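You operate a simulated robot arm through the tools that you are given. There is no shell and no other tool. Be economical: measure what you need, move in short steps, check, and stop when the job is done.

You are at the controls of a simulated two-armed robot. One attempt, no reset.

TASK
Wipe up the spill on the white table with the lilac guest towel and put it back.

The check looks at the end state, three seconds after you hand in, the way a careful person would. Anything else that was tipped, shoved, dropped, spilled or broken makes it a failure. Flat cloth is picked up by pressing the open fingertips on it (5 to 10 N) and closing them slowly along it; thin cloth reads only 2 to 8 mm in the jaws.

THE ROBOT
Two 7-joint arms with two-finger parallel grippers on one trunk, on a base that drives. Base frame: it is fixed to the floor where the robot stands at the start and does not move with it; the origin is under the middle of the robot, x ahead of it, y to its left, z up; the surface under the hand at the start is at about z = 80. Units: cm, rad, N and s.
The left shoulder is at the start at [5, 17.7, 107.9], the right one opposite. With the tool pointing down near the work surface each hand reaches from about 22 to 70 cm from the robot's upright axis, wherever it stands, measured 20 degrees to its own side. Payload 3.43 kg a hand.
Tool frame (each hand has its own): the origin (TCP) lies between the finger pads and is the grasp point; the fingertips stand 3.4 cm ahead of it; z points along the fingers, y is the line along which they close. The gripper opens to 12.8 cm. The fingers are 2.4 cm wide and 1.2 cm thick; the gripper's body (4.8 by 13 cm) begins 9.6 cm behind the TCP.
Orientation is told as [roll, pitch, yaw] about the base's x, y, z axes, in that order, counted from this pose: with the fingers straight down and closing along the base's y, the tool's x points along the base's -x, its y along +y and its z along -z.

THE INTERFACE
- The arms move only by the tool arm_command. It takes "left_rows", "right_rows" or both (then of equal length, played together; a hand with none holds still); each is a list of rows, each an object of numbers (a shift or turn left out is 0, a gripper value left out holds the last): "ax", "ay", "az": the turn, a rotation vector about the base's x, y, z in rad; "tx", "ty", "tz": the shift along the base's x, y, z in cm; "claw": the finger opening in cm, from 0 to 12.8. In form: [{"ax": .., "ay": .., "az": .., "tx": .., "ty": .., "tz": .., "claw": ..}, ...]. A call has 1 to 10 rows; each row shifts and turns the commanded pose from where the row before left it. Rows are played at 5 a second. More than 5 cm and 0.15 rad between two rows, or a gripper value outside its range, and nothing of the call is played. Where a pose cannot be reached the arm comes as near as it can. A force on the tool above 40 N (or 10 N above the force at the start of the call, whichever is more), or a blocked arm, ends the call early, and 0.2 s more pass. The fingers move at their own pace (about 10.8 cm/s each) and stop on an object; they squeeze with about 42 N. The grip force told is the motor's: it shows also when the fingers shut on nothing. Time passes only in rows, and 0.2 s behind the last, so rows that do not move let the fingers close. The reply holds the time, the measured pose of the TCP, the force on the tool along the base axes, the opening and the grip force, in the units named above and with some noise, with the torque about the TCP (base axes, N m) and any sound that the robot's microphone picked up.
- Cameras (640 x 400 px; columns grow to the right, rows downward): "scene" is now at [15.39, 4.06, 125.27]; the picture's right is [0.27, -0.96, 0.00], its down [-0.47, -0.13, -0.88] and it looks along [0.84, 0.24, -0.48] (base axes); focal length 214 px, centre (320, 200). "left" rides on the left gripper at [7.6, 1.1, -16] in its tool frame; the picture's right is [-0.15, 0.99, 0.00], its down [-0.88, -0.13, -0.46] and it looks along [-0.45, -0.07, 0.89] (tool axes); focal length 234 px, centre (320, 200). "right" rides on the right gripper at [7.6, -1.1, -16] in its tool frame; the picture's right is [0.15, 0.99, 0.00], its down [-0.88, 0.13, -0.46] and it looks along [-0.45, 0.07, 0.89] (tool axes); focal length 234 px, centre (320, 200). There is no depth. A picture from a camera that has moved, and an enlarged one, comes with that camera's place and axes in the base frame and with its lens. The place of the scene camera against the robot may be out by one fixed shift of up to 1.8 cm in any direction.
- capture(camera): a new picture of that camera. It takes no simulated time.
- slide_trunk(by): slides the trunk up (or, below 0, down) by that many cm; the arms and the scene camera ride with it, the base frame stays. It gives what a move gives, with no picture.
- base_move(legs): drives the robot by 1 to 6 legs, each [ahead, turn to the left] in cm and rad, along the robot's own axes; the way and the turn of a leg run together, so that a leg with both is an arc; at most 150 cm and 3.142 rad a leg. The arms and the cameras ride along, it lands a little off, and it stops where it bumps. It gives what a move gives.
- pan_tilt(pan, tilt): turns the head with the scene camera to pan (to the left, within 1.396 rad either way) and tilt (down, from -0.506 to 1.204), counted from straight ahead of the robot. It gives what a move gives.
- close_up(camera, box): a new picture of the part [left, top, right, bottom] of that camera's present view, enlarged. It takes no simulated time.
- sign_off(): hands the job in; it is judged then, once.

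Go step by step. Nothing tells you exact positions but the pictures and the camera data: compare them with the known pose of the tool, close in by small moves and look again before you grip or let go. The budget is 120 turns and 100 pictures, counting those below and the enlarged ones. Unless the task says otherwise, let go and move clear before handing in, and close with one line.

The tools are called as a command line: name --argument value ..., lists and objects as JSON in quotes. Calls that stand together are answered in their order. arm_command: Moves the arms, as the interface text tells. Its arguments: {"type":"object","properties":{"left_rows":{"type":"array"},"right_rows":{"type":"array"}},"required":[]} The other tools are called the same way: slide_trunk (by) slides the trunk up or down; base_move (legs) drives the base; pan_tilt (pan, tilt) turns the head that bears the scene camera; capture (camera) takes a picture; close_up (camera, box) takes an enlarged picture of a part of a camera's view; sign_off () hands the job in.

At the start:

```text
t: 0.0
left_tool_pos: [36.11, 25.22, 112.87]
left_orientation: [0.0, 0.0, 0.002]
left_wrist_force: [-1.0, -0.1, 1.0]
left_torque: [0.01, 0.02, 0.01]
left_grip_width: 12.79
left_finger_force: 0.1
right_tool_pos: [48.64, -11.86, 112.99]
right_orientation: [0.001, -0.002, -0.001]
right_wrist_force: [-0.5, 0.8, 0.0]
right_torque: [0.03, 0.02, 0.0]
right_grip_width: 12.8
right_finger_force: 0.0
trunk travel left (down, up): [-25.0, 15.1]
robot x, y, heading: [0.18, -0.78, 0.0]
head pan, tilt: [0.274, 0.504]
```

scene: 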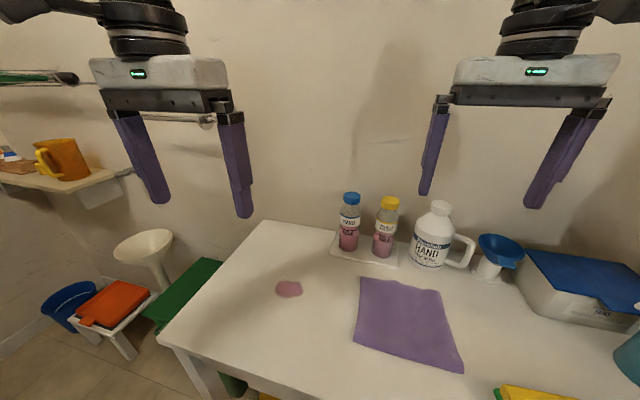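
right: 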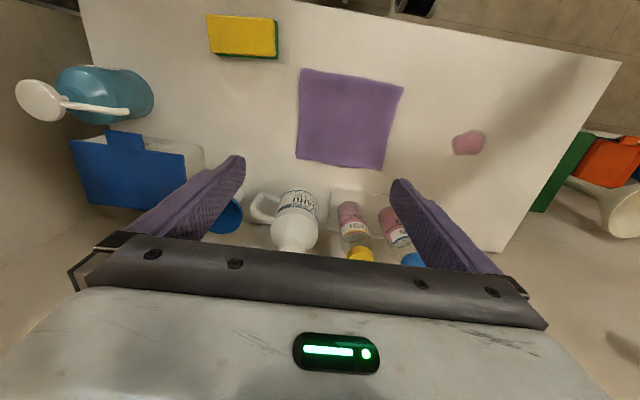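
left: 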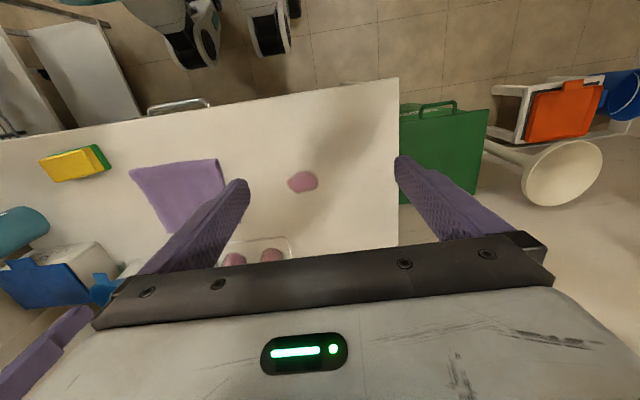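

The towel is about 18 cm square, centred near (48, -5), and the spill is near (48, 21). I take the table to be at z = 80. I'll move the right hand aside first, then bring the left hand over the towel's +y edge.

arm_command --right_rows '[{"ty": -3}, {"ty": -3}, {"ty": -3}, {"ty": -3}, {"ty": -2}, {"ty": 0}, {"ty": 0}, {"ty": 0}]' --left_rows '[{}, {}, {"tx": 2, "ty": -4}, {"tx": 2, "ty": -4}, {"tx": 2, "ty": -4}, {"tx": 2, "ty": -4}, {"tx": 2, "ty": -4}, {"tx": 2, "ty": -3}]'

capture --camera "left"

capture --camera "scene"

```text
t: 1.8
left_tool_pos: [41.29, 15.41, 111.07]
left_orientation: [0.001, -0.001, 0.002]
left_wrist_force: [0.5, -0.3, -0.1]
left_torque: [-0.02, 0.04, -0.02]
left_grip_width: 12.81
left_finger_force: 0.0
left hand out of reach, approached as far as the arm can: row 5, 6, 7, 8
right_tool_pos: [48.6, -25.86, 113.12]
right_orientation: [0.002, -0.001, -0.001]
right_wrist_force: [0.6, 0.3, 0.5]
right_torque: [0.01, 0.02, -0.01]
right_grip_width: 12.77
right_finger_force: 0.0
trunk travel left (down, up): [-25.0, 15.1]
robot x, y, heading: [0.21, 0.04, -0.002]
head pan, tilt: [0.274, 0.504]
```

```text
96 pictures are left
camera left: at [33.7, 16.75, 126.99], right [0.14, 0.99, 0.0], down [0.88, -0.13, 0.46], along [0.45, -0.07, -0.89], focal length 234 px, centre (320, 200)
```

left: 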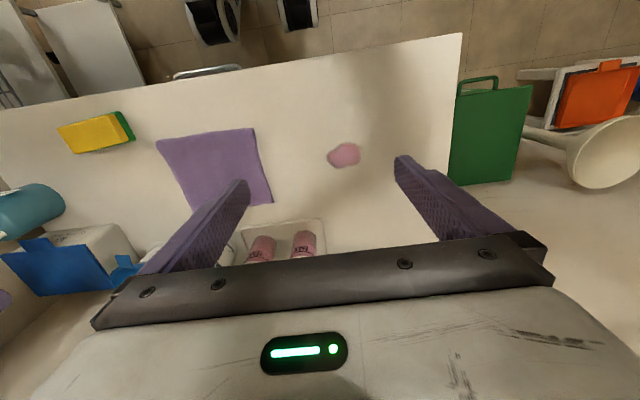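

```text
95 pictures are left
camera scene: at [15.39, 4.07, 125.27], right [0.27, -0.96, 0.0], down [-0.47, -0.13, -0.88], along [0.84, 0.24, -0.48], focal length 214 px, centre (320, 200)
```

scene: 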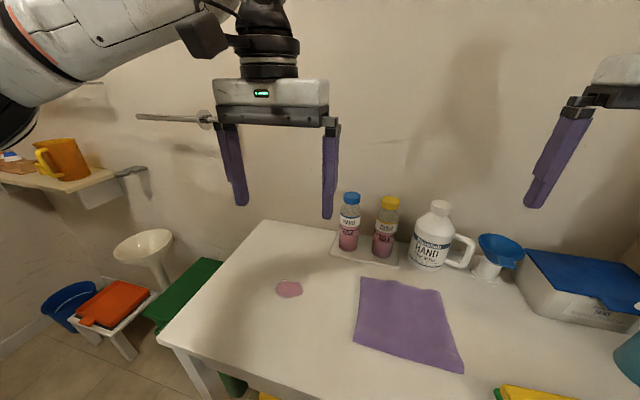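

Seen from the left hand, the towel's +y edge is at y≈2.2 (x 40–57) and the spill is near (48, 20). The left hand ran out of reach at this height, so I'll lower it first.

arm_command --left_rows '[{"tz": -4}, {"tz": -4}, {"tz": -4}, {"tz": -3}, {"claw": 4.5}, {}]'

```text
t: 3.2
left_tool_pos: [41.29, 15.59, 95.93]
left_orientation: [0.0, 0.0, 0.003]
left_wrist_force: [0.2, 0.0, 0.1]
left_torque: [0.01, -0.02, -0.03]
left_grip_width: 4.5
left_finger_force: 0.0
right_tool_pos: [48.58, -25.93, 113.19]
right_orientation: [0.002, -0.001, -0.001]
right_wrist_force: [0.5, 0.8, 0.4]
right_torque: [0.0, 0.01, 0.03]
right_grip_width: 12.8
right_finger_force: 0.1
trunk travel left (down, up): [-25.0, 15.1]
robot x, y, heading: [0.08, -0.06, 0.001]
head pan, tilt: [0.274, 0.504]
```

Position is clear: the left hand is at (41.3, 15.6, 95.9). Next I go over the towel's edge at about (48, -2).

arm_command --left_rows '[{"tx": 1.5, "ty": -3.5}, {"tx": 1.5, "ty": -3.5}, {"tx": 1.5, "ty": -3.5}, {"tx": 1.2, "ty": -3.5}, {"tx": 1, "ty": -3.5}, {}]'

capture --camera "scene"

capture --camera "left"

```text
t: 4.6
left_tool_pos: [42.43, 12.2, 95.88]
left_orientation: [-0.002, -0.001, 0.002]
left_wrist_force: [1.1, -1.0, -0.2]
left_torque: [0.02, -0.03, 0.0]
left_grip_width: 4.51
left_finger_force: 0.0
left hand out of reach, approached as far as the arm can: row 2, 3, 4, 5
right_tool_pos: [48.67, -25.87, 113.07]
right_orientation: [0.0, -0.003, 0.0]
right_wrist_force: [-0.3, -0.7, -1.0]
right_torque: [0.02, 0.04, 0.03]
right_grip_width: 12.76
right_finger_force: 0.0
trunk travel left (down, up): [-25.0, 15.1]
robot x, y, heading: [0.27, -0.26, -0.0]
head pan, tilt: [0.274, 0.504]
```

```text
94 pictures are left
camera scene: at [15.39, 4.06, 125.27], right [0.27, -0.96, 0.0], down [-0.47, -0.13, -0.88], along [0.84, 0.24, -0.48], focal length 214 px, centre (320, 200)
```

scene: 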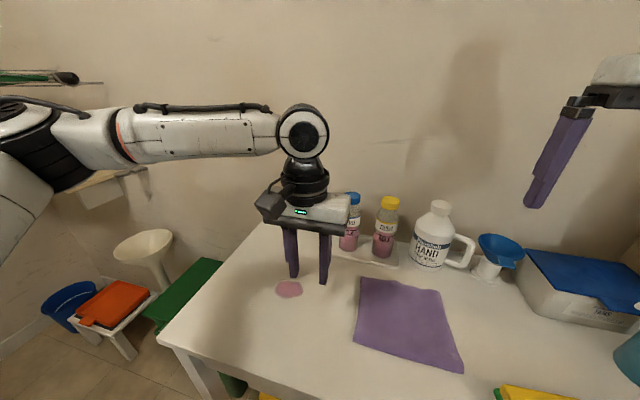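

```text
93 pictures are left
camera left: at [34.76, 13.37, 111.87], right [0.14, 0.99, 0.0], down [0.88, -0.13, 0.46], along [0.45, -0.07, -0.89], focal length 234 px, centre (320, 200)
```

left: 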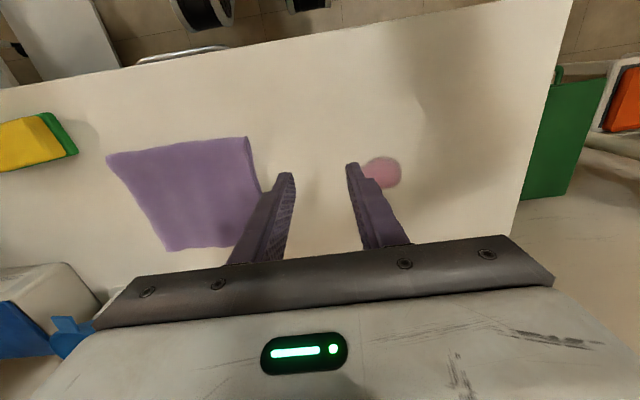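

The left arm cannot cross to the towel from this stance. I'll turn the base right by about 0.42 rad, which should put both the towel edge and the spill within the left arm's reach.

base_move --legs '[[0, -0.42]]'

capture --camera "scene"

```text
t: 6.2
left_tool_pos: [43.62, -6.12, 95.89]
left_orientation: [-0.001, -0.001, -0.417]
left_wrist_force: [-0.2, 0.5, 0.6]
left_torque: [0.02, -0.02, 0.02]
left_grip_width: 4.51
left_finger_force: 0.0
right_tool_pos: [33.9, -43.29, 113.11]
right_orientation: [0.002, -0.002, -0.418]
right_wrist_force: [-0.5, -0.3, -0.5]
right_torque: [-0.03, 0.01, 0.0]
right_grip_width: 12.79
right_finger_force: 0.1
trunk travel left (down, up): [-25.0, 15.1]
robot x, y, heading: [-0.14, -0.22, -0.415]
head pan, tilt: [0.274, 0.504]
```

```text
92 pictures are left
camera scene: at [15.01, -2.57, 125.28], right [-0.14, -0.99, 0.0], down [-0.48, 0.07, -0.88], along [0.87, -0.12, -0.48], focal length 214 px, centre (320, 200)
```

scene: 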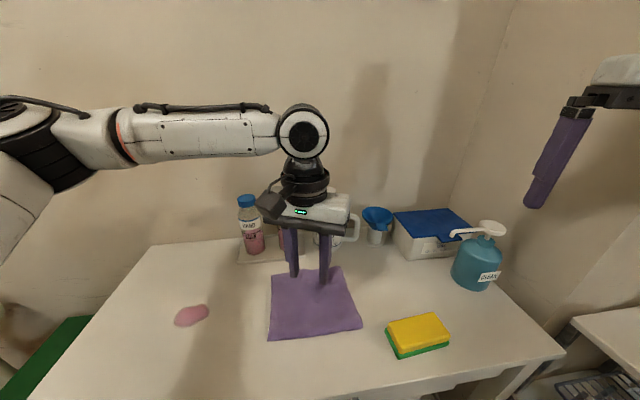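

The turn worked, and the left hand is now above the towel. I'll square the tool to the towel and move to (48, -2).

arm_command --left_rows '[{"az": 0.14, "tx": 1.5, "ty": 1.4}, {"az": 0.14, "tx": 1.5, "ty": 1.4}, {"az": 0.137, "tx": 1.4, "ty": 1.3}, {}]'

capture --camera "left"

```text
t: 7.2
left_tool_pos: [48.06, -1.99, 95.97]
left_orientation: [-0.003, -0.002, 0.003]
left_wrist_force: [0.2, 0.0, -0.8]
left_torque: [0.0, -0.01, 0.01]
left_grip_width: 4.5
left_finger_force: 0.0
right_tool_pos: [33.98, -43.3, 113.12]
right_orientation: [0.0, 0.0, -0.418]
right_wrist_force: [-0.1, 0.5, 0.0]
right_torque: [-0.02, -0.03, 0.0]
right_grip_width: 12.8
right_finger_force: 0.2
trunk travel left (down, up): [-25.0, 15.1]
robot x, y, heading: [-0.04, 0.1, -0.419]
head pan, tilt: [0.274, 0.504]
```

```text
91 pictures are left
camera left: at [40.49, -0.7, 111.89], right [0.14, 0.99, 0.0], down [0.88, -0.13, 0.46], along [0.45, -0.07, -0.89], focal length 234 px, centre (320, 200)
```

left: 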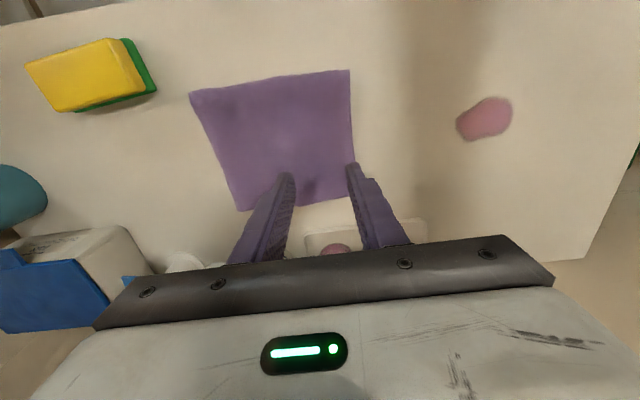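

The towel spans x 39.7–56.6 and y -16.3 to 2.6, and the spill is about 7 cm across around (48, 19.8). I'll go down to just above the cloth.

arm_command --left_rows '[{"tz": -4}, {"tz": -4}, {"tz": -3}, {"tz": -0.7}, {}]'

capture --camera "scene"

```text
t: 8.4
left_tool_pos: [48.04, -2.0, 84.3]
left_orientation: [-0.003, -0.003, 0.0]
left_wrist_force: [-0.7, 1.3, 1.3]
left_torque: [0.04, 0.02, -0.03]
left_grip_width: 4.5
left_finger_force: 0.1
right_tool_pos: [33.93, -43.28, 113.13]
right_orientation: [0.002, -0.001, -0.418]
right_wrist_force: [0.6, 0.2, -0.5]
right_torque: [-0.01, -0.01, -0.01]
right_grip_width: 12.78
right_finger_force: 0.0
trunk travel left (down, up): [-25.0, 15.1]
robot x, y, heading: [0.32, -0.33, -0.418]
head pan, tilt: [0.274, 0.504]
```

```text
90 pictures are left
camera scene: at [15.02, -2.54, 125.28], right [-0.14, -0.99, 0.0], down [-0.48, 0.07, -0.88], along [0.87, -0.12, -0.48], focal length 214 px, centre (320, 200)
```

scene: 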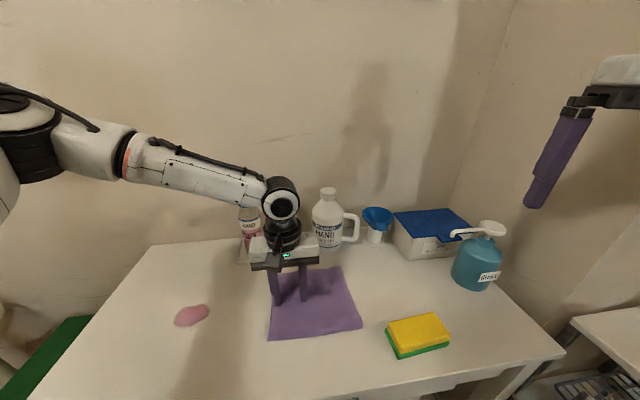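

The tips are about 1 cm above the towel. I'll press down in small steps until I feel contact.

arm_command --left_rows '[{"tz": -0.2}, {"tz": -0.2}, {"tz": -0.2}, {"tz": -0.1}, {}]'

```text
t: 9.6
left_tool_pos: [48.07, -2.07, 83.9]
left_orientation: [-0.006, -0.009, 0.001]
left_wrist_force: [-2.4, 7.8, 36.4]
left_torque: [0.48, 0.11, -0.07]
left_grip_width: 4.5
left_finger_force: 0.1
right_tool_pos: [33.7, -43.26, 113.13]
right_orientation: [0.002, -0.005, -0.419]
right_wrist_force: [-0.6, 0.2, 0.6]
right_torque: [-0.01, 0.01, -0.02]
right_grip_width: 12.79
right_finger_force: 0.0
trunk travel left (down, up): [-25.0, 15.1]
robot x, y, heading: [-0.17, 0.37, -0.416]
head pan, tilt: [0.274, 0.504]
```

Contact is at z≈83.9, but 36 N is too firm. I'll ease off to about 7 N.

arm_command --left_rows '[{"tz": 0.27}, {}]'

```text
t: 10.2
left_tool_pos: [47.93, -2.1, 83.9]
left_orientation: [-0.004, -0.007, 0.0]
left_wrist_force: [0.5, 2.7, 24.8]
left_torque: [0.25, 0.0, 0.03]
left_grip_width: 4.51
left_finger_force: 0.1
right_tool_pos: [33.71, -43.28, 113.09]
right_orientation: [0.002, -0.003, -0.418]
right_wrist_force: [-0.4, 0.0, 0.1]
right_torque: [0.02, -0.01, -0.03]
right_grip_width: 12.8
right_finger_force: 0.0
trunk travel left (down, up): [-25.0, 15.1]
robot x, y, heading: [-0.39, -0.31, -0.418]
head pan, tilt: [0.274, 0.504]
```

Still 25 N, so the contact stiffness is about 43 N/cm. I'll ease off by another 0.4 cm.

arm_command --left_rows '[{"tz": 0.2}, {"tz": 0.19}, {}]'

```text
t: 11.0
left_tool_pos: [48.01, -1.94, 84.11]
left_orientation: [-0.001, 0.0, 0.0]
left_wrist_force: [0.9, -0.5, 4.4]
left_torque: [0.0, -0.01, -0.01]
left_grip_width: 4.48
left_finger_force: 0.0
right_tool_pos: [33.96, -43.34, 113.02]
right_orientation: [0.001, -0.001, -0.418]
right_wrist_force: [0.3, 1.1, -0.4]
right_torque: [-0.01, 0.01, 0.03]
right_grip_width: 12.79
right_finger_force: 0.2
trunk travel left (down, up): [-25.0, 15.1]
robot x, y, heading: [0.02, 0.05, -0.414]
head pan, tilt: [0.274, 0.504]
```

Force is about 4.4 N. I'll press a touch more and close slowly along the cloth.

arm_command --left_rows '[{"tz": -0.07}, {"claw": 4.0}, {"claw": 3.5}, {"claw": 3.0}, {"claw": 2.5}, {"claw": 2.0}, {"claw": 1.5}, {"claw": 1.0}, {"claw": 0.5}, {"claw": 0}]'

capture --camera "left"

```text
t: 13.2
left_tool_pos: [48.14, -2.0, 84.19]
left_orientation: [-0.002, -0.003, 0.0]
left_wrist_force: [0.1, -0.1, 5.0]
left_torque: [0.03, 0.0, 0.03]
left_grip_width: 0.79
left_finger_force: 41.7
right_tool_pos: [33.96, -43.25, 113.14]
right_orientation: [0.0, -0.001, -0.42]
right_wrist_force: [0.3, 0.8, 0.8]
right_torque: [0.02, 0.01, 0.04]
right_grip_width: 12.82
right_finger_force: 0.1
trunk travel left (down, up): [-25.0, 15.1]
robot x, y, heading: [-0.06, 0.02, -0.415]
head pan, tilt: [0.274, 0.504]
```

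```text
89 pictures are left
camera left: at [40.42, -0.79, 100.1], right [0.15, 0.99, 0.0], down [0.88, -0.13, 0.46], along [0.45, -0.07, -0.89], focal length 234 px, centre (320, 200)
```

left: 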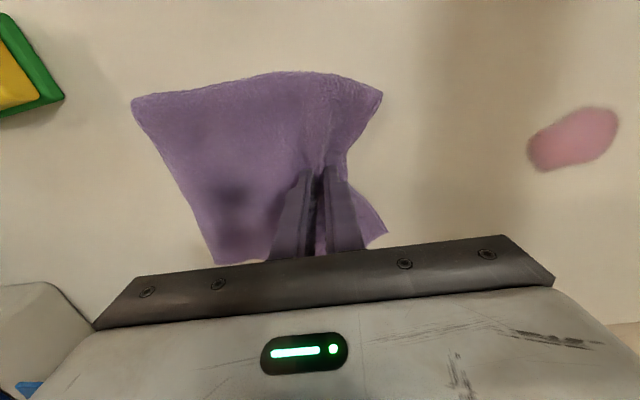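

The cloth is gripped (0.79 cm). I'll slide it toward the spill with light contact.

arm_command --left_rows '[{"tz": 0.1, "ty": 1}, {"ty": 2}, {"ty": 2}, {"ty": 2}, {"ty": 2}, {"ty": 2}, {"ty": 2}, {}]'

capture --camera "left"

capture --camera "scene"

```text
t: 15.0
left_tool_pos: [47.98, 11.03, 84.17]
left_orientation: [-0.002, 0.0, -0.001]
left_wrist_force: [-0.6, -0.6, 3.7]
left_torque: [-0.02, -0.01, -0.02]
left_grip_width: 0.8
left_finger_force: 41.9
right_tool_pos: [33.97, -43.38, 113.09]
right_orientation: [0.001, -0.002, -0.418]
right_wrist_force: [0.3, -0.2, -1.0]
right_torque: [-0.02, -0.03, 0.0]
right_grip_width: 12.82
right_finger_force: 0.0
trunk travel left (down, up): [-25.0, 15.1]
robot x, y, heading: [0.09, 0.05, -0.415]
head pan, tilt: [0.274, 0.504]
```

```text
88 pictures are left
camera left: at [40.38, 12.31, 100.15], right [0.15, 0.99, 0.0], down [0.88, -0.13, 0.46], along [0.45, -0.07, -0.89], focal length 234 px, centre (320, 200)
```

left: 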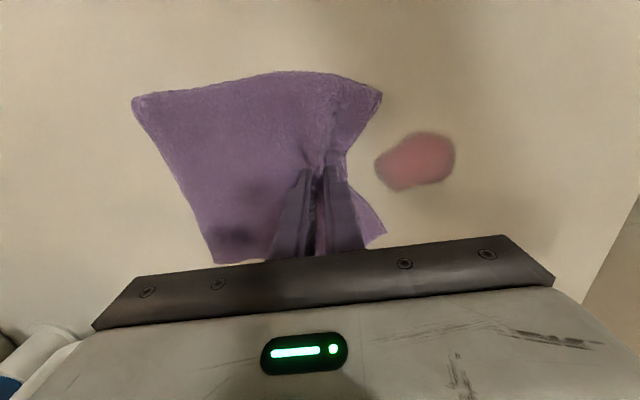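

```text
87 pictures are left
camera scene: at [15.01, -2.55, 125.28], right [-0.14, -0.99, 0.0], down [-0.48, 0.07, -0.88], along [0.87, -0.12, -0.48], focal length 214 px, centre (320, 200)
```

scene: 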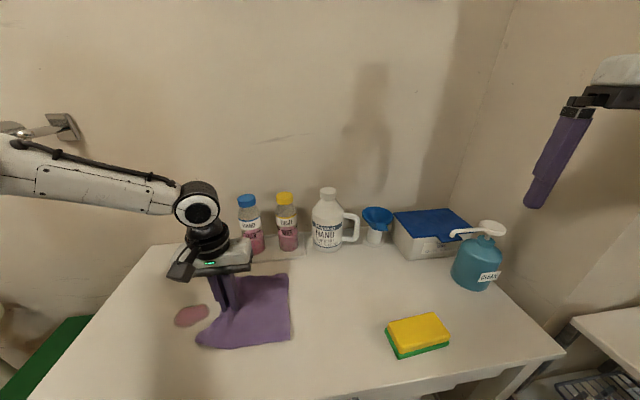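

The towel slides flat, and the spill is confirmed at about (47.7, 19.5). I'll press to about 8–10 N and stroke across it.

arm_command --left_rows '[{"tz": -0.15}, {"ty": 1.8}, {"ty": 1.8}, {"ty": 1.8}, {"ty": 1.8}, {"ty": 1.8}, {"ty": 1.8}, {"ty": 1.8}, {"ty": 1.8}, {}]'

capture --camera "left"

capture --camera "scene"

```text
t: 17.2
left_tool_pos: [48.25, 25.1, 84.08]
left_orientation: [-0.001, -0.003, -0.001]
left_wrist_force: [0.4, -3.4, 8.5]
left_torque: [-0.11, 0.0, 0.01]
left_grip_width: 0.81
left_finger_force: 41.5
right_tool_pos: [33.79, -43.36, 113.13]
right_orientation: [0.003, -0.002, -0.418]
right_wrist_force: [-1.1, 0.5, -0.4]
right_torque: [0.01, 0.01, 0.0]
right_grip_width: 12.81
right_finger_force: 0.1
trunk travel left (down, up): [-25.0, 15.1]
robot x, y, heading: [-0.2, -0.14, -0.413]
head pan, tilt: [0.274, 0.504]
```

```text
86 pictures are left
camera left: at [40.46, 26.48, 100.04], right [0.15, 0.99, 0.0], down [0.88, -0.13, 0.46], along [0.45, -0.07, -0.89], focal length 234 px, centre (320, 200)
```

left: 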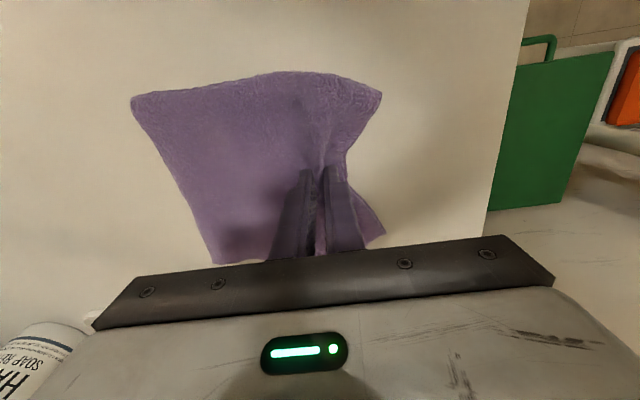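

```text
85 pictures are left
camera scene: at [14.97, -2.6, 125.28], right [-0.14, -0.99, 0.0], down [-0.48, 0.07, -0.88], along [0.87, -0.12, -0.48], focal length 214 px, centre (320, 200)
```

scene: 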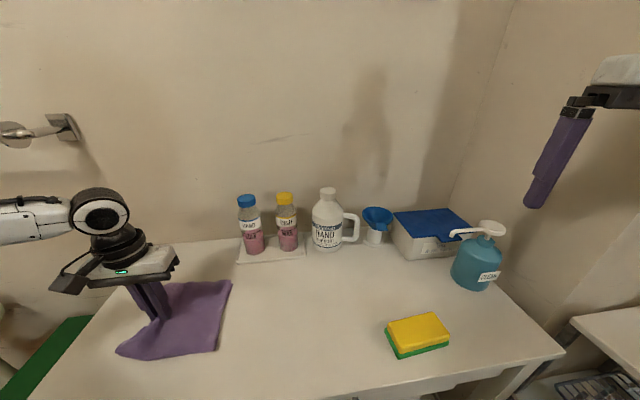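

The stroke is done, with the towel lying over the spill area. I'll lift it to inspect the table beneath.

arm_command --left_rows '[{"tz": 3}, {"tz": 3}, {"tz": 3}, {"tz": 3}, {"tz": 3}, {"tz": 2}, {}, {}]'

capture --camera "left"

capture --camera "scene"

```text
t: 19.0
left_tool_pos: [48.08, 25.38, 100.85]
left_orientation: [-0.003, -0.002, 0.0]
left_wrist_force: [-0.9, -0.3, -1.0]
left_torque: [0.02, 0.03, -0.01]
left_grip_width: 0.82
left_finger_force: 41.9
right_tool_pos: [33.82, -43.3, 113.14]
right_orientation: [0.001, -0.002, -0.42]
right_wrist_force: [0.6, 0.2, 0.2]
right_torque: [0.01, 0.0, 0.03]
right_grip_width: 12.8
right_finger_force: 0.0
trunk travel left (down, up): [-25.0, 15.1]
robot x, y, heading: [-0.13, -0.02, -0.415]
head pan, tilt: [0.274, 0.504]
```

```text
84 pictures are left
camera left: at [40.46, 26.59, 116.93], right [0.15, 0.99, 0.0], down [0.88, -0.13, 0.46], along [0.45, -0.07, -0.89], focal length 234 px, centre (320, 200)
```

left: 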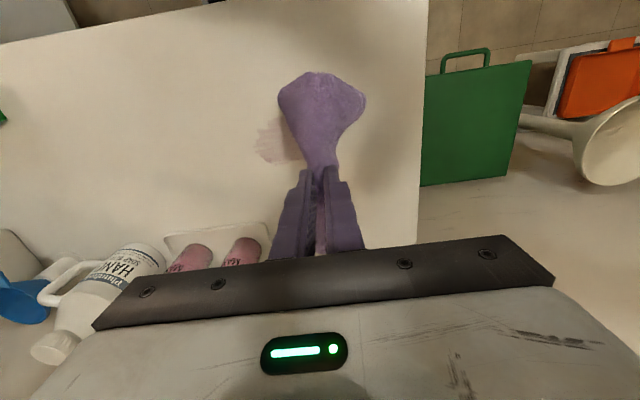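

```text
83 pictures are left
camera scene: at [15.03, -2.54, 125.28], right [-0.14, -0.99, 0.0], down [-0.48, 0.07, -0.88], along [0.87, -0.12, -0.48], focal length 214 px, centre (320, 200)
```

scene: 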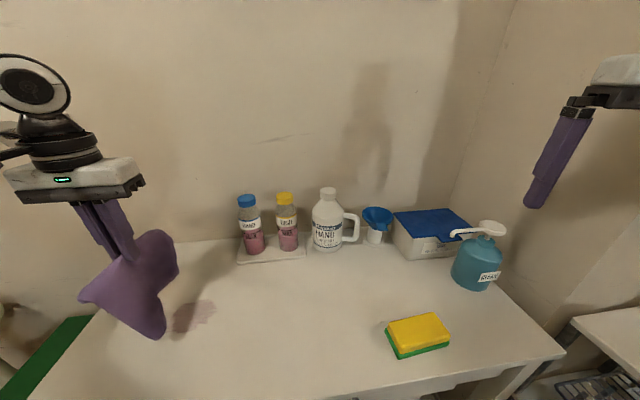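

The stain is fainter but not gone. I'll lay the towel down again from the -y side, so it trails, and make more pressed strokes.

arm_command --left_rows '[{"ty": -4}, {"ty": -4}, {"ty": -4}, {"ty": -4}, {"tz": -3}, {"tz": -3, "ty": 1}, {"tz": -3, "ty": 1.5}, {"tz": -3, "ty": 1.5}, {"tz": -2.5, "ty": 1.5}, {"tz": -2, "ty": 1}]'

arm_command --left_rows '[{"tz": -0.35}, {"tz": -0.1, "tx": -1.2, "ty": 1}, {"ty": 2}, {"ty": 2}, {"ty": 2}, {"ty": 2}, {"tx": 1.2}, {"ty": -2}, {"ty": -2}, {}]'

capture --camera "left"

```text
t: 21.2
left_tool_pos: [48.09, 15.69, 85.0]
left_orientation: [-0.004, -0.011, 0.0]
left_wrist_force: [0.0, -1.7, 17.9]
left_torque: [-0.2, -0.15, 0.03]
left_grip_width: 0.81
left_finger_force: 42.0
right_tool_pos: [33.79, -43.36, 113.1]
right_orientation: [0.002, -0.003, -0.419]
right_wrist_force: [-0.1, -0.7, 0.1]
right_torque: [0.0, -0.01, -0.02]
right_grip_width: 12.82
right_finger_force: 0.0
trunk travel left (down, up): [-25.0, 15.1]
robot x, y, heading: [-0.14, -0.02, -0.42]
head pan, tilt: [0.274, 0.504]
```

```text
t: 21.8
left_tool_pos: [47.77, 16.01, 84.84]
left_orientation: [-0.013, -0.025, -0.002]
left_wrist_force: [-3.1, -1.3, 23.1]
left_torque: [-0.18, 0.05, 0.01]
left_grip_width: 0.81
left_finger_force: 42.0
right_tool_pos: [33.74, -43.31, 113.07]
right_orientation: [0.003, -0.004, -0.42]
right_wrist_force: [0.3, 0.7, 0.6]
right_torque: [0.0, 0.02, -0.01]
right_grip_width: 12.8
right_finger_force: 0.1
trunk travel left (down, up): [-25.0, 15.1]
robot x, y, heading: [-0.13, -0.11, -0.424]
head pan, tilt: [0.274, 0.504]
stopped in row 2 (left hand): the force on the tool passed its limit at 42 N (the readings are from after the stop); the commanded pose is now the measured one
```

```text
82 pictures are left
camera left: at [39.71, 17.52, 100.55], right [0.15, 0.99, -0.01], down [0.87, -0.13, 0.48], along [0.47, -0.08, -0.88], focal length 234 px, centre (320, 200)
```

left: 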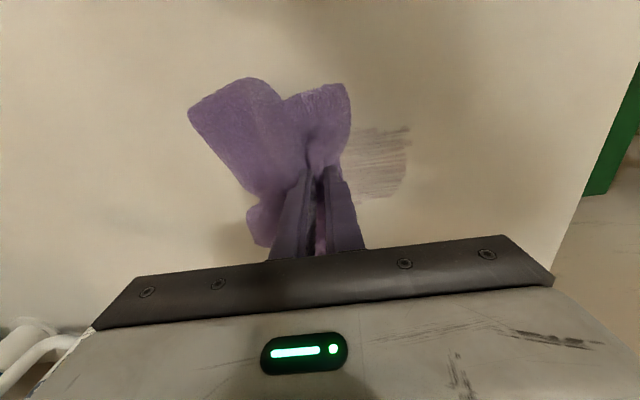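

The cloth is now bunched under the tips. I'll ease the force slightly and scrub across the remaining area at several x offsets.

arm_command --left_rows '[{"tz": 0.05, "ax": 0.013, "ay": 0.025}, {"ty": 1.5}, {"ty": 2}, {"ty": 2}, {"ty": 2}, {"ty": 1.5}, {}]'

capture --camera "left"

```text
t: 23.4
left_tool_pos: [47.72, 25.06, 84.67]
left_orientation: [0.001, 0.001, -0.005]
left_wrist_force: [-1.2, -6.5, 24.2]
left_torque: [-0.37, -0.11, -0.04]
left_grip_width: 0.82
left_finger_force: 42.1
right_tool_pos: [33.81, -43.46, 113.06]
right_orientation: [0.004, -0.003, -0.421]
right_wrist_force: [0.1, 0.4, -0.2]
right_torque: [-0.02, 0.03, 0.02]
right_grip_width: 12.8
right_finger_force: 0.1
trunk travel left (down, up): [-25.0, 15.1]
robot x, y, heading: [-0.23, -0.02, -0.415]
head pan, tilt: [0.274, 0.504]
```

```text
81 pictures are left
camera left: at [40.16, 26.3, 100.78], right [0.15, 0.99, 0.0], down [0.88, -0.13, 0.45], along [0.45, -0.07, -0.89], focal length 234 px, centre (320, 200)
```

left: 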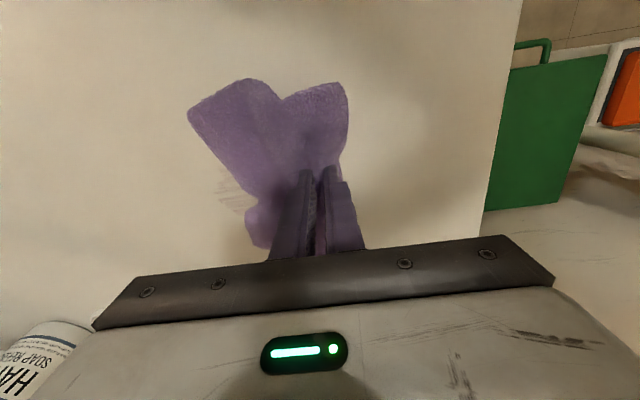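

It is getting fainter with each stroke. I'll scrub back and forth with x offsets.

arm_command --left_rows '[{"tx": 1.5, "tz": 0.05}, {"ty": -2}, {"ty": -2}, {"ty": -2}, {"ty": -2}, {"ty": -2}, {"tx": -1.5}, {"tx": -1.5}, {}]'

arm_command --left_rows '[{"ty": 2}, {"ty": 2}, {"ty": 2}, {"ty": 2}, {"ty": 2}, {"tx": 1.5}, {}]'

capture --camera "left"

```text
t: 25.4
left_tool_pos: [46.2, 14.96, 84.68]
left_orientation: [0.0, 0.002, -0.004]
left_wrist_force: [6.6, -2.3, 30.2]
left_torque: [-0.27, -0.39, 0.02]
left_grip_width: 0.8
left_finger_force: 41.7
right_tool_pos: [33.81, -43.45, 113.1]
right_orientation: [0.002, -0.001, -0.42]
right_wrist_force: [-0.7, -0.8, -0.3]
right_torque: [0.02, -0.01, 0.01]
right_grip_width: 12.78
right_finger_force: 0.0
trunk travel left (down, up): [-25.0, 15.1]
robot x, y, heading: [0.01, -0.22, -0.418]
head pan, tilt: [0.274, 0.504]
```

```text
t: 27.0
left_tool_pos: [47.57, 25.07, 84.72]
left_orientation: [0.003, 0.004, -0.004]
left_wrist_force: [-5.3, 0.4, 24.9]
left_torque: [-0.16, 0.17, -0.04]
left_grip_width: 0.79
left_finger_force: 42.1
right_tool_pos: [33.81, -43.31, 113.05]
right_orientation: [0.004, -0.003, -0.419]
right_wrist_force: [-0.3, 0.0, -0.3]
right_torque: [0.01, -0.03, -0.02]
right_grip_width: 12.81
right_finger_force: 0.1
trunk travel left (down, up): [-25.0, 15.1]
robot x, y, heading: [0.33, 0.09, -0.418]
head pan, tilt: [0.274, 0.504]
```

```text
80 pictures are left
camera left: at [40.06, 26.36, 100.79], right [0.15, 0.99, 0.0], down [0.88, -0.13, 0.45], along [0.45, -0.06, -0.89], focal length 234 px, centre (320, 200)
```

left: 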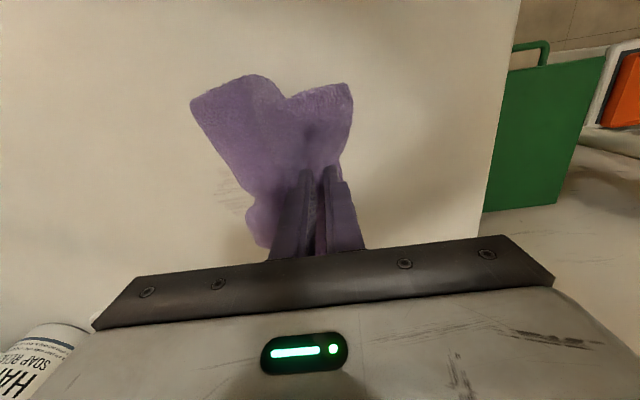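

Faint streaks remain on the far side, around x 48–51 and y 16–18. I'll scrub there.

arm_command --left_rows '[{"tx": 1.5}, {"tx": 1.3}, {"ty": -2}, {"ty": -2}, {"ty": -2}, {"ty": -2}, {"ty": -2}, {"ty": -2}, {"tx": -1}, {"ty": 2}]'

arm_command --left_rows '[{"ty": 2}, {"ty": 2}, {"ty": 2}, {"ty": 2}, {"ty": 2}, {"ty": 1.5}, {}]'

capture --camera "left"

```text
t: 29.2
left_tool_pos: [49.47, 14.86, 84.82]
left_orientation: [0.0, 0.006, -0.004]
left_wrist_force: [0.3, -5.8, 22.6]
left_torque: [-0.33, -0.07, 0.0]
left_grip_width: 0.83
left_finger_force: 42.5
right_tool_pos: [33.69, -43.44, 113.15]
right_orientation: [0.003, -0.004, -0.421]
right_wrist_force: [0.1, 0.8, -0.5]
right_torque: [0.01, -0.02, -0.01]
right_grip_width: 12.83
right_finger_force: 0.0
trunk travel left (down, up): [-25.0, 15.1]
robot x, y, heading: [-0.12, 0.43, -0.422]
head pan, tilt: [0.274, 0.504]
```

```text
t: 30.8
left_tool_pos: [49.43, 26.53, 84.88]
left_orientation: [0.002, 0.001, -0.004]
left_wrist_force: [0.2, -5.6, 21.1]
left_torque: [-0.31, -0.14, -0.04]
left_grip_width: 0.84
left_finger_force: 42.3
right_tool_pos: [33.74, -43.48, 113.13]
right_orientation: [0.005, -0.002, -0.421]
right_wrist_force: [0.5, -0.8, -0.5]
right_torque: [-0.04, -0.02, -0.01]
right_grip_width: 12.82
right_finger_force: 0.1
trunk travel left (down, up): [-25.0, 15.1]
robot x, y, heading: [0.03, -0.07, -0.417]
head pan, tilt: [0.274, 0.504]
```

```text
79 pictures are left
camera left: at [41.93, 27.78, 100.79], right [0.15, 0.99, 0.0], down [0.88, -0.13, 0.45], along [0.45, -0.07, -0.89], focal length 234 px, centre (320, 200)
```

left: 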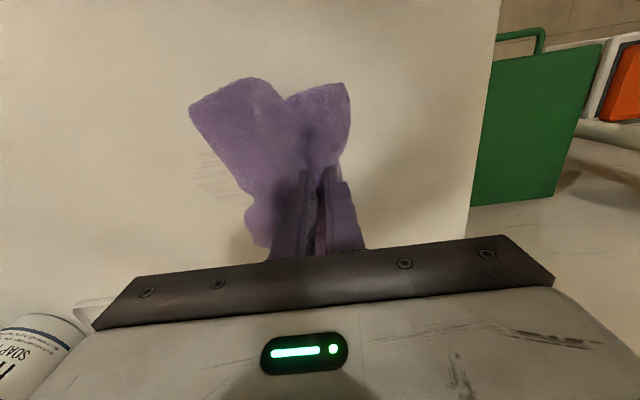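

Faint streaks are still visible. I'll lift the towel and look closely at the whole patch.

arm_command --left_rows '[{"tz": 3}, {"tz": 4}, {"tz": 4}, {"tz": 4}, {"tz": 3, "ty": 2}, {"ty": 2}, {}, {}]'

close_up --camera "left" --box '[160, 40, 420, 240]'

close_up --camera "scene" --box '[80, 240, 320, 390]'

```text
t: 32.6
left_tool_pos: [49.48, 30.8, 102.5]
left_orientation: [0.003, 0.007, -0.001]
left_wrist_force: [-0.8, 0.3, -0.3]
left_torque: [-0.04, 0.0, 0.01]
left_grip_width: 0.78
left_finger_force: 41.3
right_tool_pos: [34.0, -43.38, 113.0]
right_orientation: [0.002, -0.001, -0.421]
right_wrist_force: [0.4, 0.4, 0.2]
right_torque: [0.0, -0.04, 0.01]
right_grip_width: 12.8
right_finger_force: 0.1
trunk travel left (down, up): [-25.0, 15.1]
robot x, y, heading: [0.0, -0.02, -0.421]
head pan, tilt: [0.274, 0.504]
```

```text
2.00 times, centred on (290, 140) of left
camera zoom: at [42.04, 31.93, 118.62], right [0.15, 0.99, 0.0], down [0.88, -0.13, 0.45], along [0.44, -0.07, -0.89], focal length 468 px, centre (380, 320)
```

zoom: 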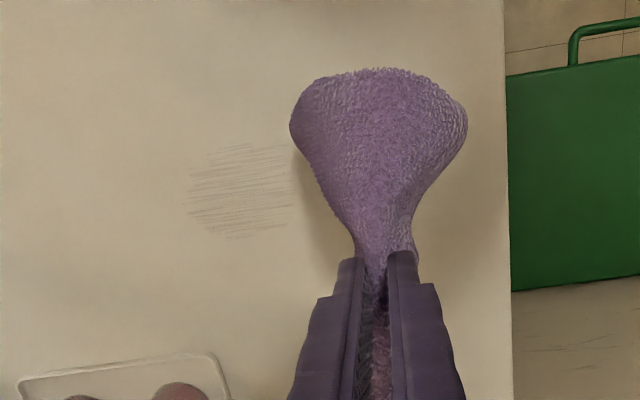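

```text
2.67 times, centred on (200, 315) of scene
camera zoom: at [15.04, -2.55, 125.27], right [-0.14, -0.99, 0.0], down [-0.48, 0.07, -0.88], along [0.87, -0.13, -0.48], focal length 572 px, centre (640, -107)
```

zoom: 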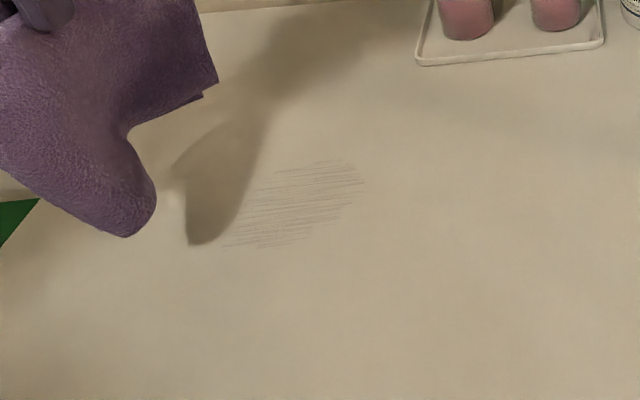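

Only thin streaks remain, over x 44.5–51.5 and y 16–23. I'll do another round of strokes covering the full width.

arm_command --left_rows '[{"ty": -4}, {"ty": -4}, {"ty": -4}, {"ty": -4}, {"tz": -4}, {"tz": -4}, {"tz": -4}, {"tz": -4}, {"tz": -0.8}, {}]'

capture --camera "left"

```text
t: 34.8
left_tool_pos: [49.42, 14.62, 85.71]
left_orientation: [0.0, 0.007, -0.001]
left_wrist_force: [0.0, -0.7, 4.9]
left_torque: [0.02, -0.07, -0.03]
left_grip_width: 0.78
left_finger_force: 41.7
right_tool_pos: [33.92, -43.33, 113.05]
right_orientation: [0.004, -0.002, -0.42]
right_wrist_force: [0.1, 0.7, -0.1]
right_torque: [0.0, 0.03, -0.01]
right_grip_width: 12.8
right_finger_force: 0.0
trunk travel left (down, up): [-25.0, 15.1]
robot x, y, heading: [-0.13, -0.11, -0.418]
head pan, tilt: [0.274, 0.504]
```

```text
76 pictures are left
camera left: at [42.02, 15.91, 101.86], right [0.15, 0.99, 0.0], down [0.88, -0.13, 0.45], along [0.45, -0.07, -0.89], focal length 234 px, centre (320, 200)
```

left: 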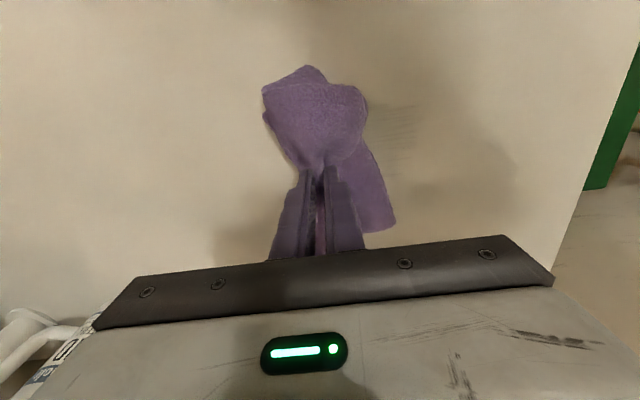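

A folded pad is now under the fingertips. I'll press and stroke, first at x≈49.8, then back at 46.5, then forward at 48.

arm_command --left_rows '[{"tz": -0.3, "tx": 0.4}, {"tz": -0.3}, {"ty": 2}, {"ty": 2}, {"ty": 2}, {"ty": 2}, {"ty": 2}, {"ty": 1}, {"tx": -1.7}, {"tx": -1.6}]'

arm_command --left_rows '[{"ty": -2}, {"ty": -2}, {"ty": -2}, {"ty": -2}, {"ty": -2}, {"ty": -2}, {"tx": 1.6}, {"ty": 2}, {"ty": 2}, {"ty": 2}]'

arm_command --left_rows '[{"ty": 2}, {"ty": 2}, {"ty": 2}, {"ty": 1}, {"tz": 4}, {"tz": 4}, {"tz": 4}, {"tz": 4, "ty": 2}, {"ty": 2}, {}]'

close_up --camera "left" --box '[160, 40, 420, 240]'

close_up --camera "scene" --box '[80, 240, 320, 390]'

```text
t: 37.0
left_tool_pos: [46.61, 25.67, 85.24]
left_orientation: [0.003, 0.004, -0.002]
left_wrist_force: [3.2, 0.9, 15.3]
left_torque: [0.05, -0.16, -0.07]
left_grip_width: 0.82
left_finger_force: 41.9
right_tool_pos: [33.84, -43.42, 113.04]
right_orientation: [0.002, -0.001, -0.42]
right_wrist_force: [0.1, -0.2, -0.7]
right_torque: [0.01, 0.05, 0.01]
right_grip_width: 12.8
right_finger_force: 0.1
trunk travel left (down, up): [-25.0, 15.1]
robot x, y, heading: [0.31, 0.11, -0.42]
head pan, tilt: [0.274, 0.504]
```

```text
t: 39.2
left_tool_pos: [48.19, 19.8, 85.32]
left_orientation: [0.002, 0.006, -0.004]
left_wrist_force: [-0.6, -3.0, 12.0]
left_torque: [-0.04, -0.03, -0.01]
left_grip_width: 0.81
left_finger_force: 41.6
right_tool_pos: [33.83, -43.43, 113.17]
right_orientation: [0.003, -0.001, -0.42]
right_wrist_force: [-0.1, 0.7, -0.8]
right_torque: [0.01, -0.01, 0.0]
right_grip_width: 12.8
right_finger_force: 0.1
trunk travel left (down, up): [-25.0, 15.1]
robot x, y, heading: [0.33, -0.2, -0.422]
head pan, tilt: [0.274, 0.504]
```

```text
t: 41.4
left_tool_pos: [48.22, 30.69, 101.33]
left_orientation: [0.001, 0.008, -0.003]
left_wrist_force: [0.0, 0.1, -0.7]
left_torque: [0.05, -0.02, -0.02]
left_grip_width: 0.79
left_finger_force: 42.2
right_tool_pos: [33.84, -43.38, 113.2]
right_orientation: [0.002, -0.004, -0.42]
right_wrist_force: [0.2, 0.3, 0.0]
right_torque: [0.01, -0.03, 0.03]
right_grip_width: 12.81
right_finger_force: 0.0
trunk travel left (down, up): [-25.0, 15.1]
robot x, y, heading: [-0.21, -0.15, -0.419]
head pan, tilt: [0.274, 0.504]
```

```text
2.00 times, centred on (290, 140) of left
camera zoom: at [40.74, 31.89, 117.21], right [0.15, 0.99, 0.0], down [0.88, -0.13, 0.45], along [0.44, -0.07, -0.89], focal length 468 px, centre (380, 320)
```

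zoom: 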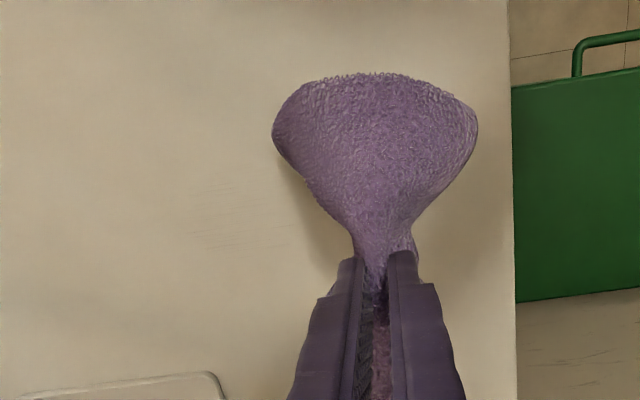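

```text
2.67 times, centred on (200, 315) of scene
camera zoom: at [15.04, -2.57, 125.27], right [-0.14, -0.99, 0.0], down [-0.48, 0.07, -0.88], along [0.87, -0.13, -0.48], focal length 572 px, centre (640, -107)
```

zoom: 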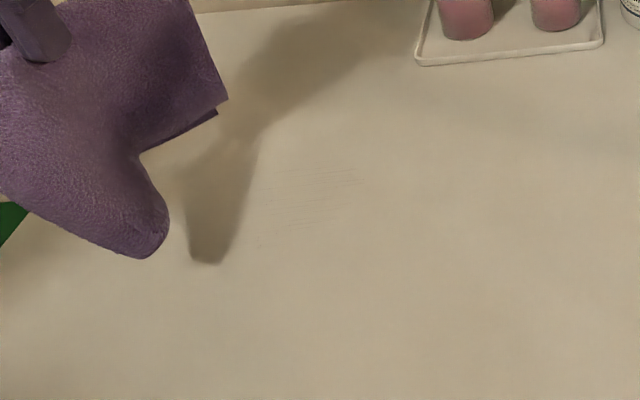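

Almost gone; only hair-thin traces remain. One more round of the same strokes should finish it.

arm_command --left_rows '[{"ty": -4, "tx": 1}, {"ty": -4, "tx": 0.6}, {"ty": -4}, {"ty": -4}, {"tz": -4}, {"tz": -4}, {"tz": -4}, {"tz": -3.3}, {"tz": -0.4}, {}]'

arm_command --left_rows '[{"tz": -0.3, "tx": 0.4}, {"tz": -0.2}, {"ty": 2}, {"ty": 2}, {"ty": 2}, {"ty": 2}, {"ty": 2}, {"ty": 1}, {"tx": -1.7}, {"tx": -1.6}]'

arm_command --left_rows '[{"ty": -2}, {"ty": -2}, {"ty": -2}, {"ty": -2}, {"ty": -2}, {"ty": -2}, {"tx": 1.6}, {"ty": 2}, {"ty": 2}, {"ty": 2}]'

arm_command --left_rows '[{"ty": 2}, {"ty": 2}, {"ty": 2}, {"ty": 1}, {"tz": 4}, {"tz": 4}, {"tz": 4}, {"tz": 4, "ty": 2}, {"ty": 2}, {}]'

close_up --camera "left" --box '[160, 40, 420, 240]'

close_up --camera "scene" --box '[80, 240, 320, 390]'

```text
t: 43.6
left_tool_pos: [49.82, 14.56, 85.66]
left_orientation: [0.0, 0.003, -0.003]
left_wrist_force: [2.6, -1.4, 13.2]
left_torque: [-0.01, -0.08, -0.04]
left_grip_width: 0.79
left_finger_force: 42.1
right_tool_pos: [33.92, -43.47, 113.03]
right_orientation: [0.004, 0.0, -0.421]
right_wrist_force: [0.1, 0.1, 0.2]
right_torque: [-0.02, 0.01, 0.02]
right_grip_width: 12.79
right_finger_force: 0.0
trunk travel left (down, up): [-25.0, 15.1]
robot x, y, heading: [0.07, -0.17, -0.419]
head pan, tilt: [0.274, 0.504]
```

```text
t: 45.8
left_tool_pos: [46.95, 25.5, 85.31]
left_orientation: [0.0, -0.002, -0.003]
left_wrist_force: [6.9, 1.2, 27.9]
left_torque: [0.06, -0.23, -0.03]
left_grip_width: 0.81
left_finger_force: 42.2
right_tool_pos: [33.78, -43.52, 112.95]
right_orientation: [0.004, -0.002, -0.42]
right_wrist_force: [0.4, 0.8, 0.2]
right_torque: [0.01, -0.04, 0.0]
right_grip_width: 12.81
right_finger_force: 0.1
trunk travel left (down, up): [-25.0, 15.1]
robot x, y, heading: [0.12, 0.13, -0.417]
head pan, tilt: [0.274, 0.504]
```

```text
t: 48.0
left_tool_pos: [48.66, 19.41, 85.21]
left_orientation: [0.001, 0.0, -0.005]
left_wrist_force: [0.8, -6.6, 27.2]
left_torque: [-0.21, -0.02, -0.06]
left_grip_width: 0.81
left_finger_force: 41.6
right_tool_pos: [33.62, -43.47, 113.09]
right_orientation: [0.003, -0.004, -0.421]
right_wrist_force: [0.5, -0.7, -0.7]
right_torque: [-0.03, -0.03, -0.03]
right_grip_width: 12.79
right_finger_force: 0.0
trunk travel left (down, up): [-25.0, 15.1]
robot x, y, heading: [-0.1, -0.43, -0.416]
head pan, tilt: [0.274, 0.504]
```

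```text
t: 50.2
left_tool_pos: [48.53, 30.73, 101.0]
left_orientation: [0.002, 0.006, -0.002]
left_wrist_force: [-0.5, 0.6, -0.1]
left_torque: [0.02, -0.02, -0.05]
left_grip_width: 0.81
left_finger_force: 42.1
right_tool_pos: [33.91, -43.29, 113.05]
right_orientation: [0.0, -0.001, -0.422]
right_wrist_force: [0.5, 0.7, 0.4]
right_torque: [0.02, 0.03, -0.03]
right_grip_width: 12.82
right_finger_force: 0.1
trunk travel left (down, up): [-25.0, 15.1]
robot x, y, heading: [-0.14, -0.02, -0.422]
head pan, tilt: [0.274, 0.504]
```

```text
2.00 times, centred on (290, 140) of left
camera zoom: at [41.11, 31.94, 117.0], right [0.15, 0.99, 0.0], down [0.88, -0.13, 0.45], along [0.44, -0.07, -0.89], focal length 468 px, centre (380, 320)
```

zoom: 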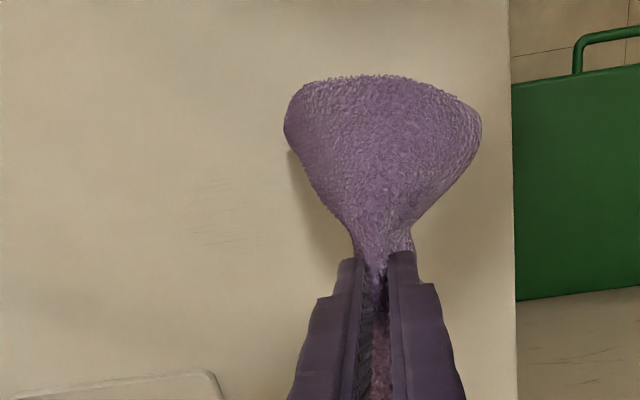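

```text
2.67 times, centred on (200, 315) of scene
camera zoom: at [15.04, -2.57, 125.27], right [-0.14, -0.99, 0.0], down [-0.48, 0.07, -0.88], along [0.87, -0.13, -0.48], focal length 572 px, centre (640, -107)
```

zoom: 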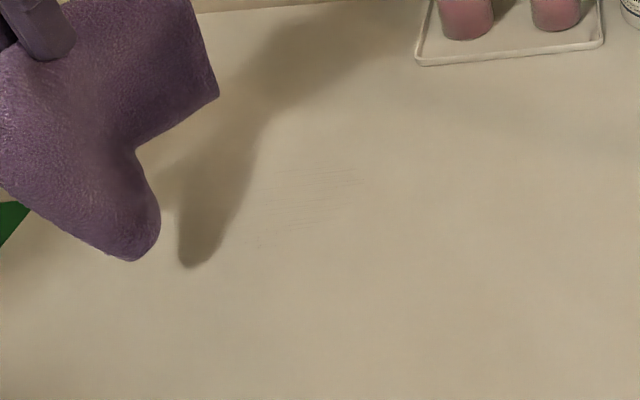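

Little changed this time, possibly because pressing at 27 N was harsher than needed. I'll try cross strokes along x at moderate pressure.

arm_command --left_rows '[{"ty": -4, "tx": -1}, {"ty": -4, "tx": -1}, {"ty": -4, "tx": -1}, {"ty": -3, "tx": -1.5}, {"tz": -4}, {"tz": -4}, {"tz": -4}, {"tz": -3.0}, {"tz": -0.4}, {}]'

capture --camera "left"

```text
t: 52.4
left_tool_pos: [44.09, 15.61, 85.57]
left_orientation: [-0.001, 0.005, -0.003]
left_wrist_force: [1.4, -0.6, 10.9]
left_torque: [-0.01, -0.01, -0.03]
left_grip_width: 0.8
left_finger_force: 41.5
right_tool_pos: [33.8, -43.37, 113.06]
right_orientation: [0.001, -0.002, -0.421]
right_wrist_force: [-0.6, -0.4, -1.1]
right_torque: [0.03, -0.02, 0.02]
right_grip_width: 12.81
right_finger_force: 0.0
trunk travel left (down, up): [-25.0, 15.1]
robot x, y, heading: [0.02, 0.07, -0.416]
head pan, tilt: [0.274, 0.504]
```

```text
71 pictures are left
camera left: at [36.52, 16.88, 101.68], right [0.15, 0.99, 0.0], down [0.88, -0.13, 0.45], along [0.45, -0.07, -0.89], focal length 234 px, centre (320, 200)
```

left: 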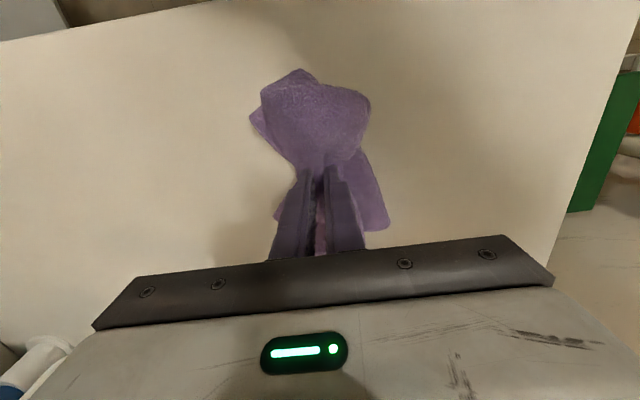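

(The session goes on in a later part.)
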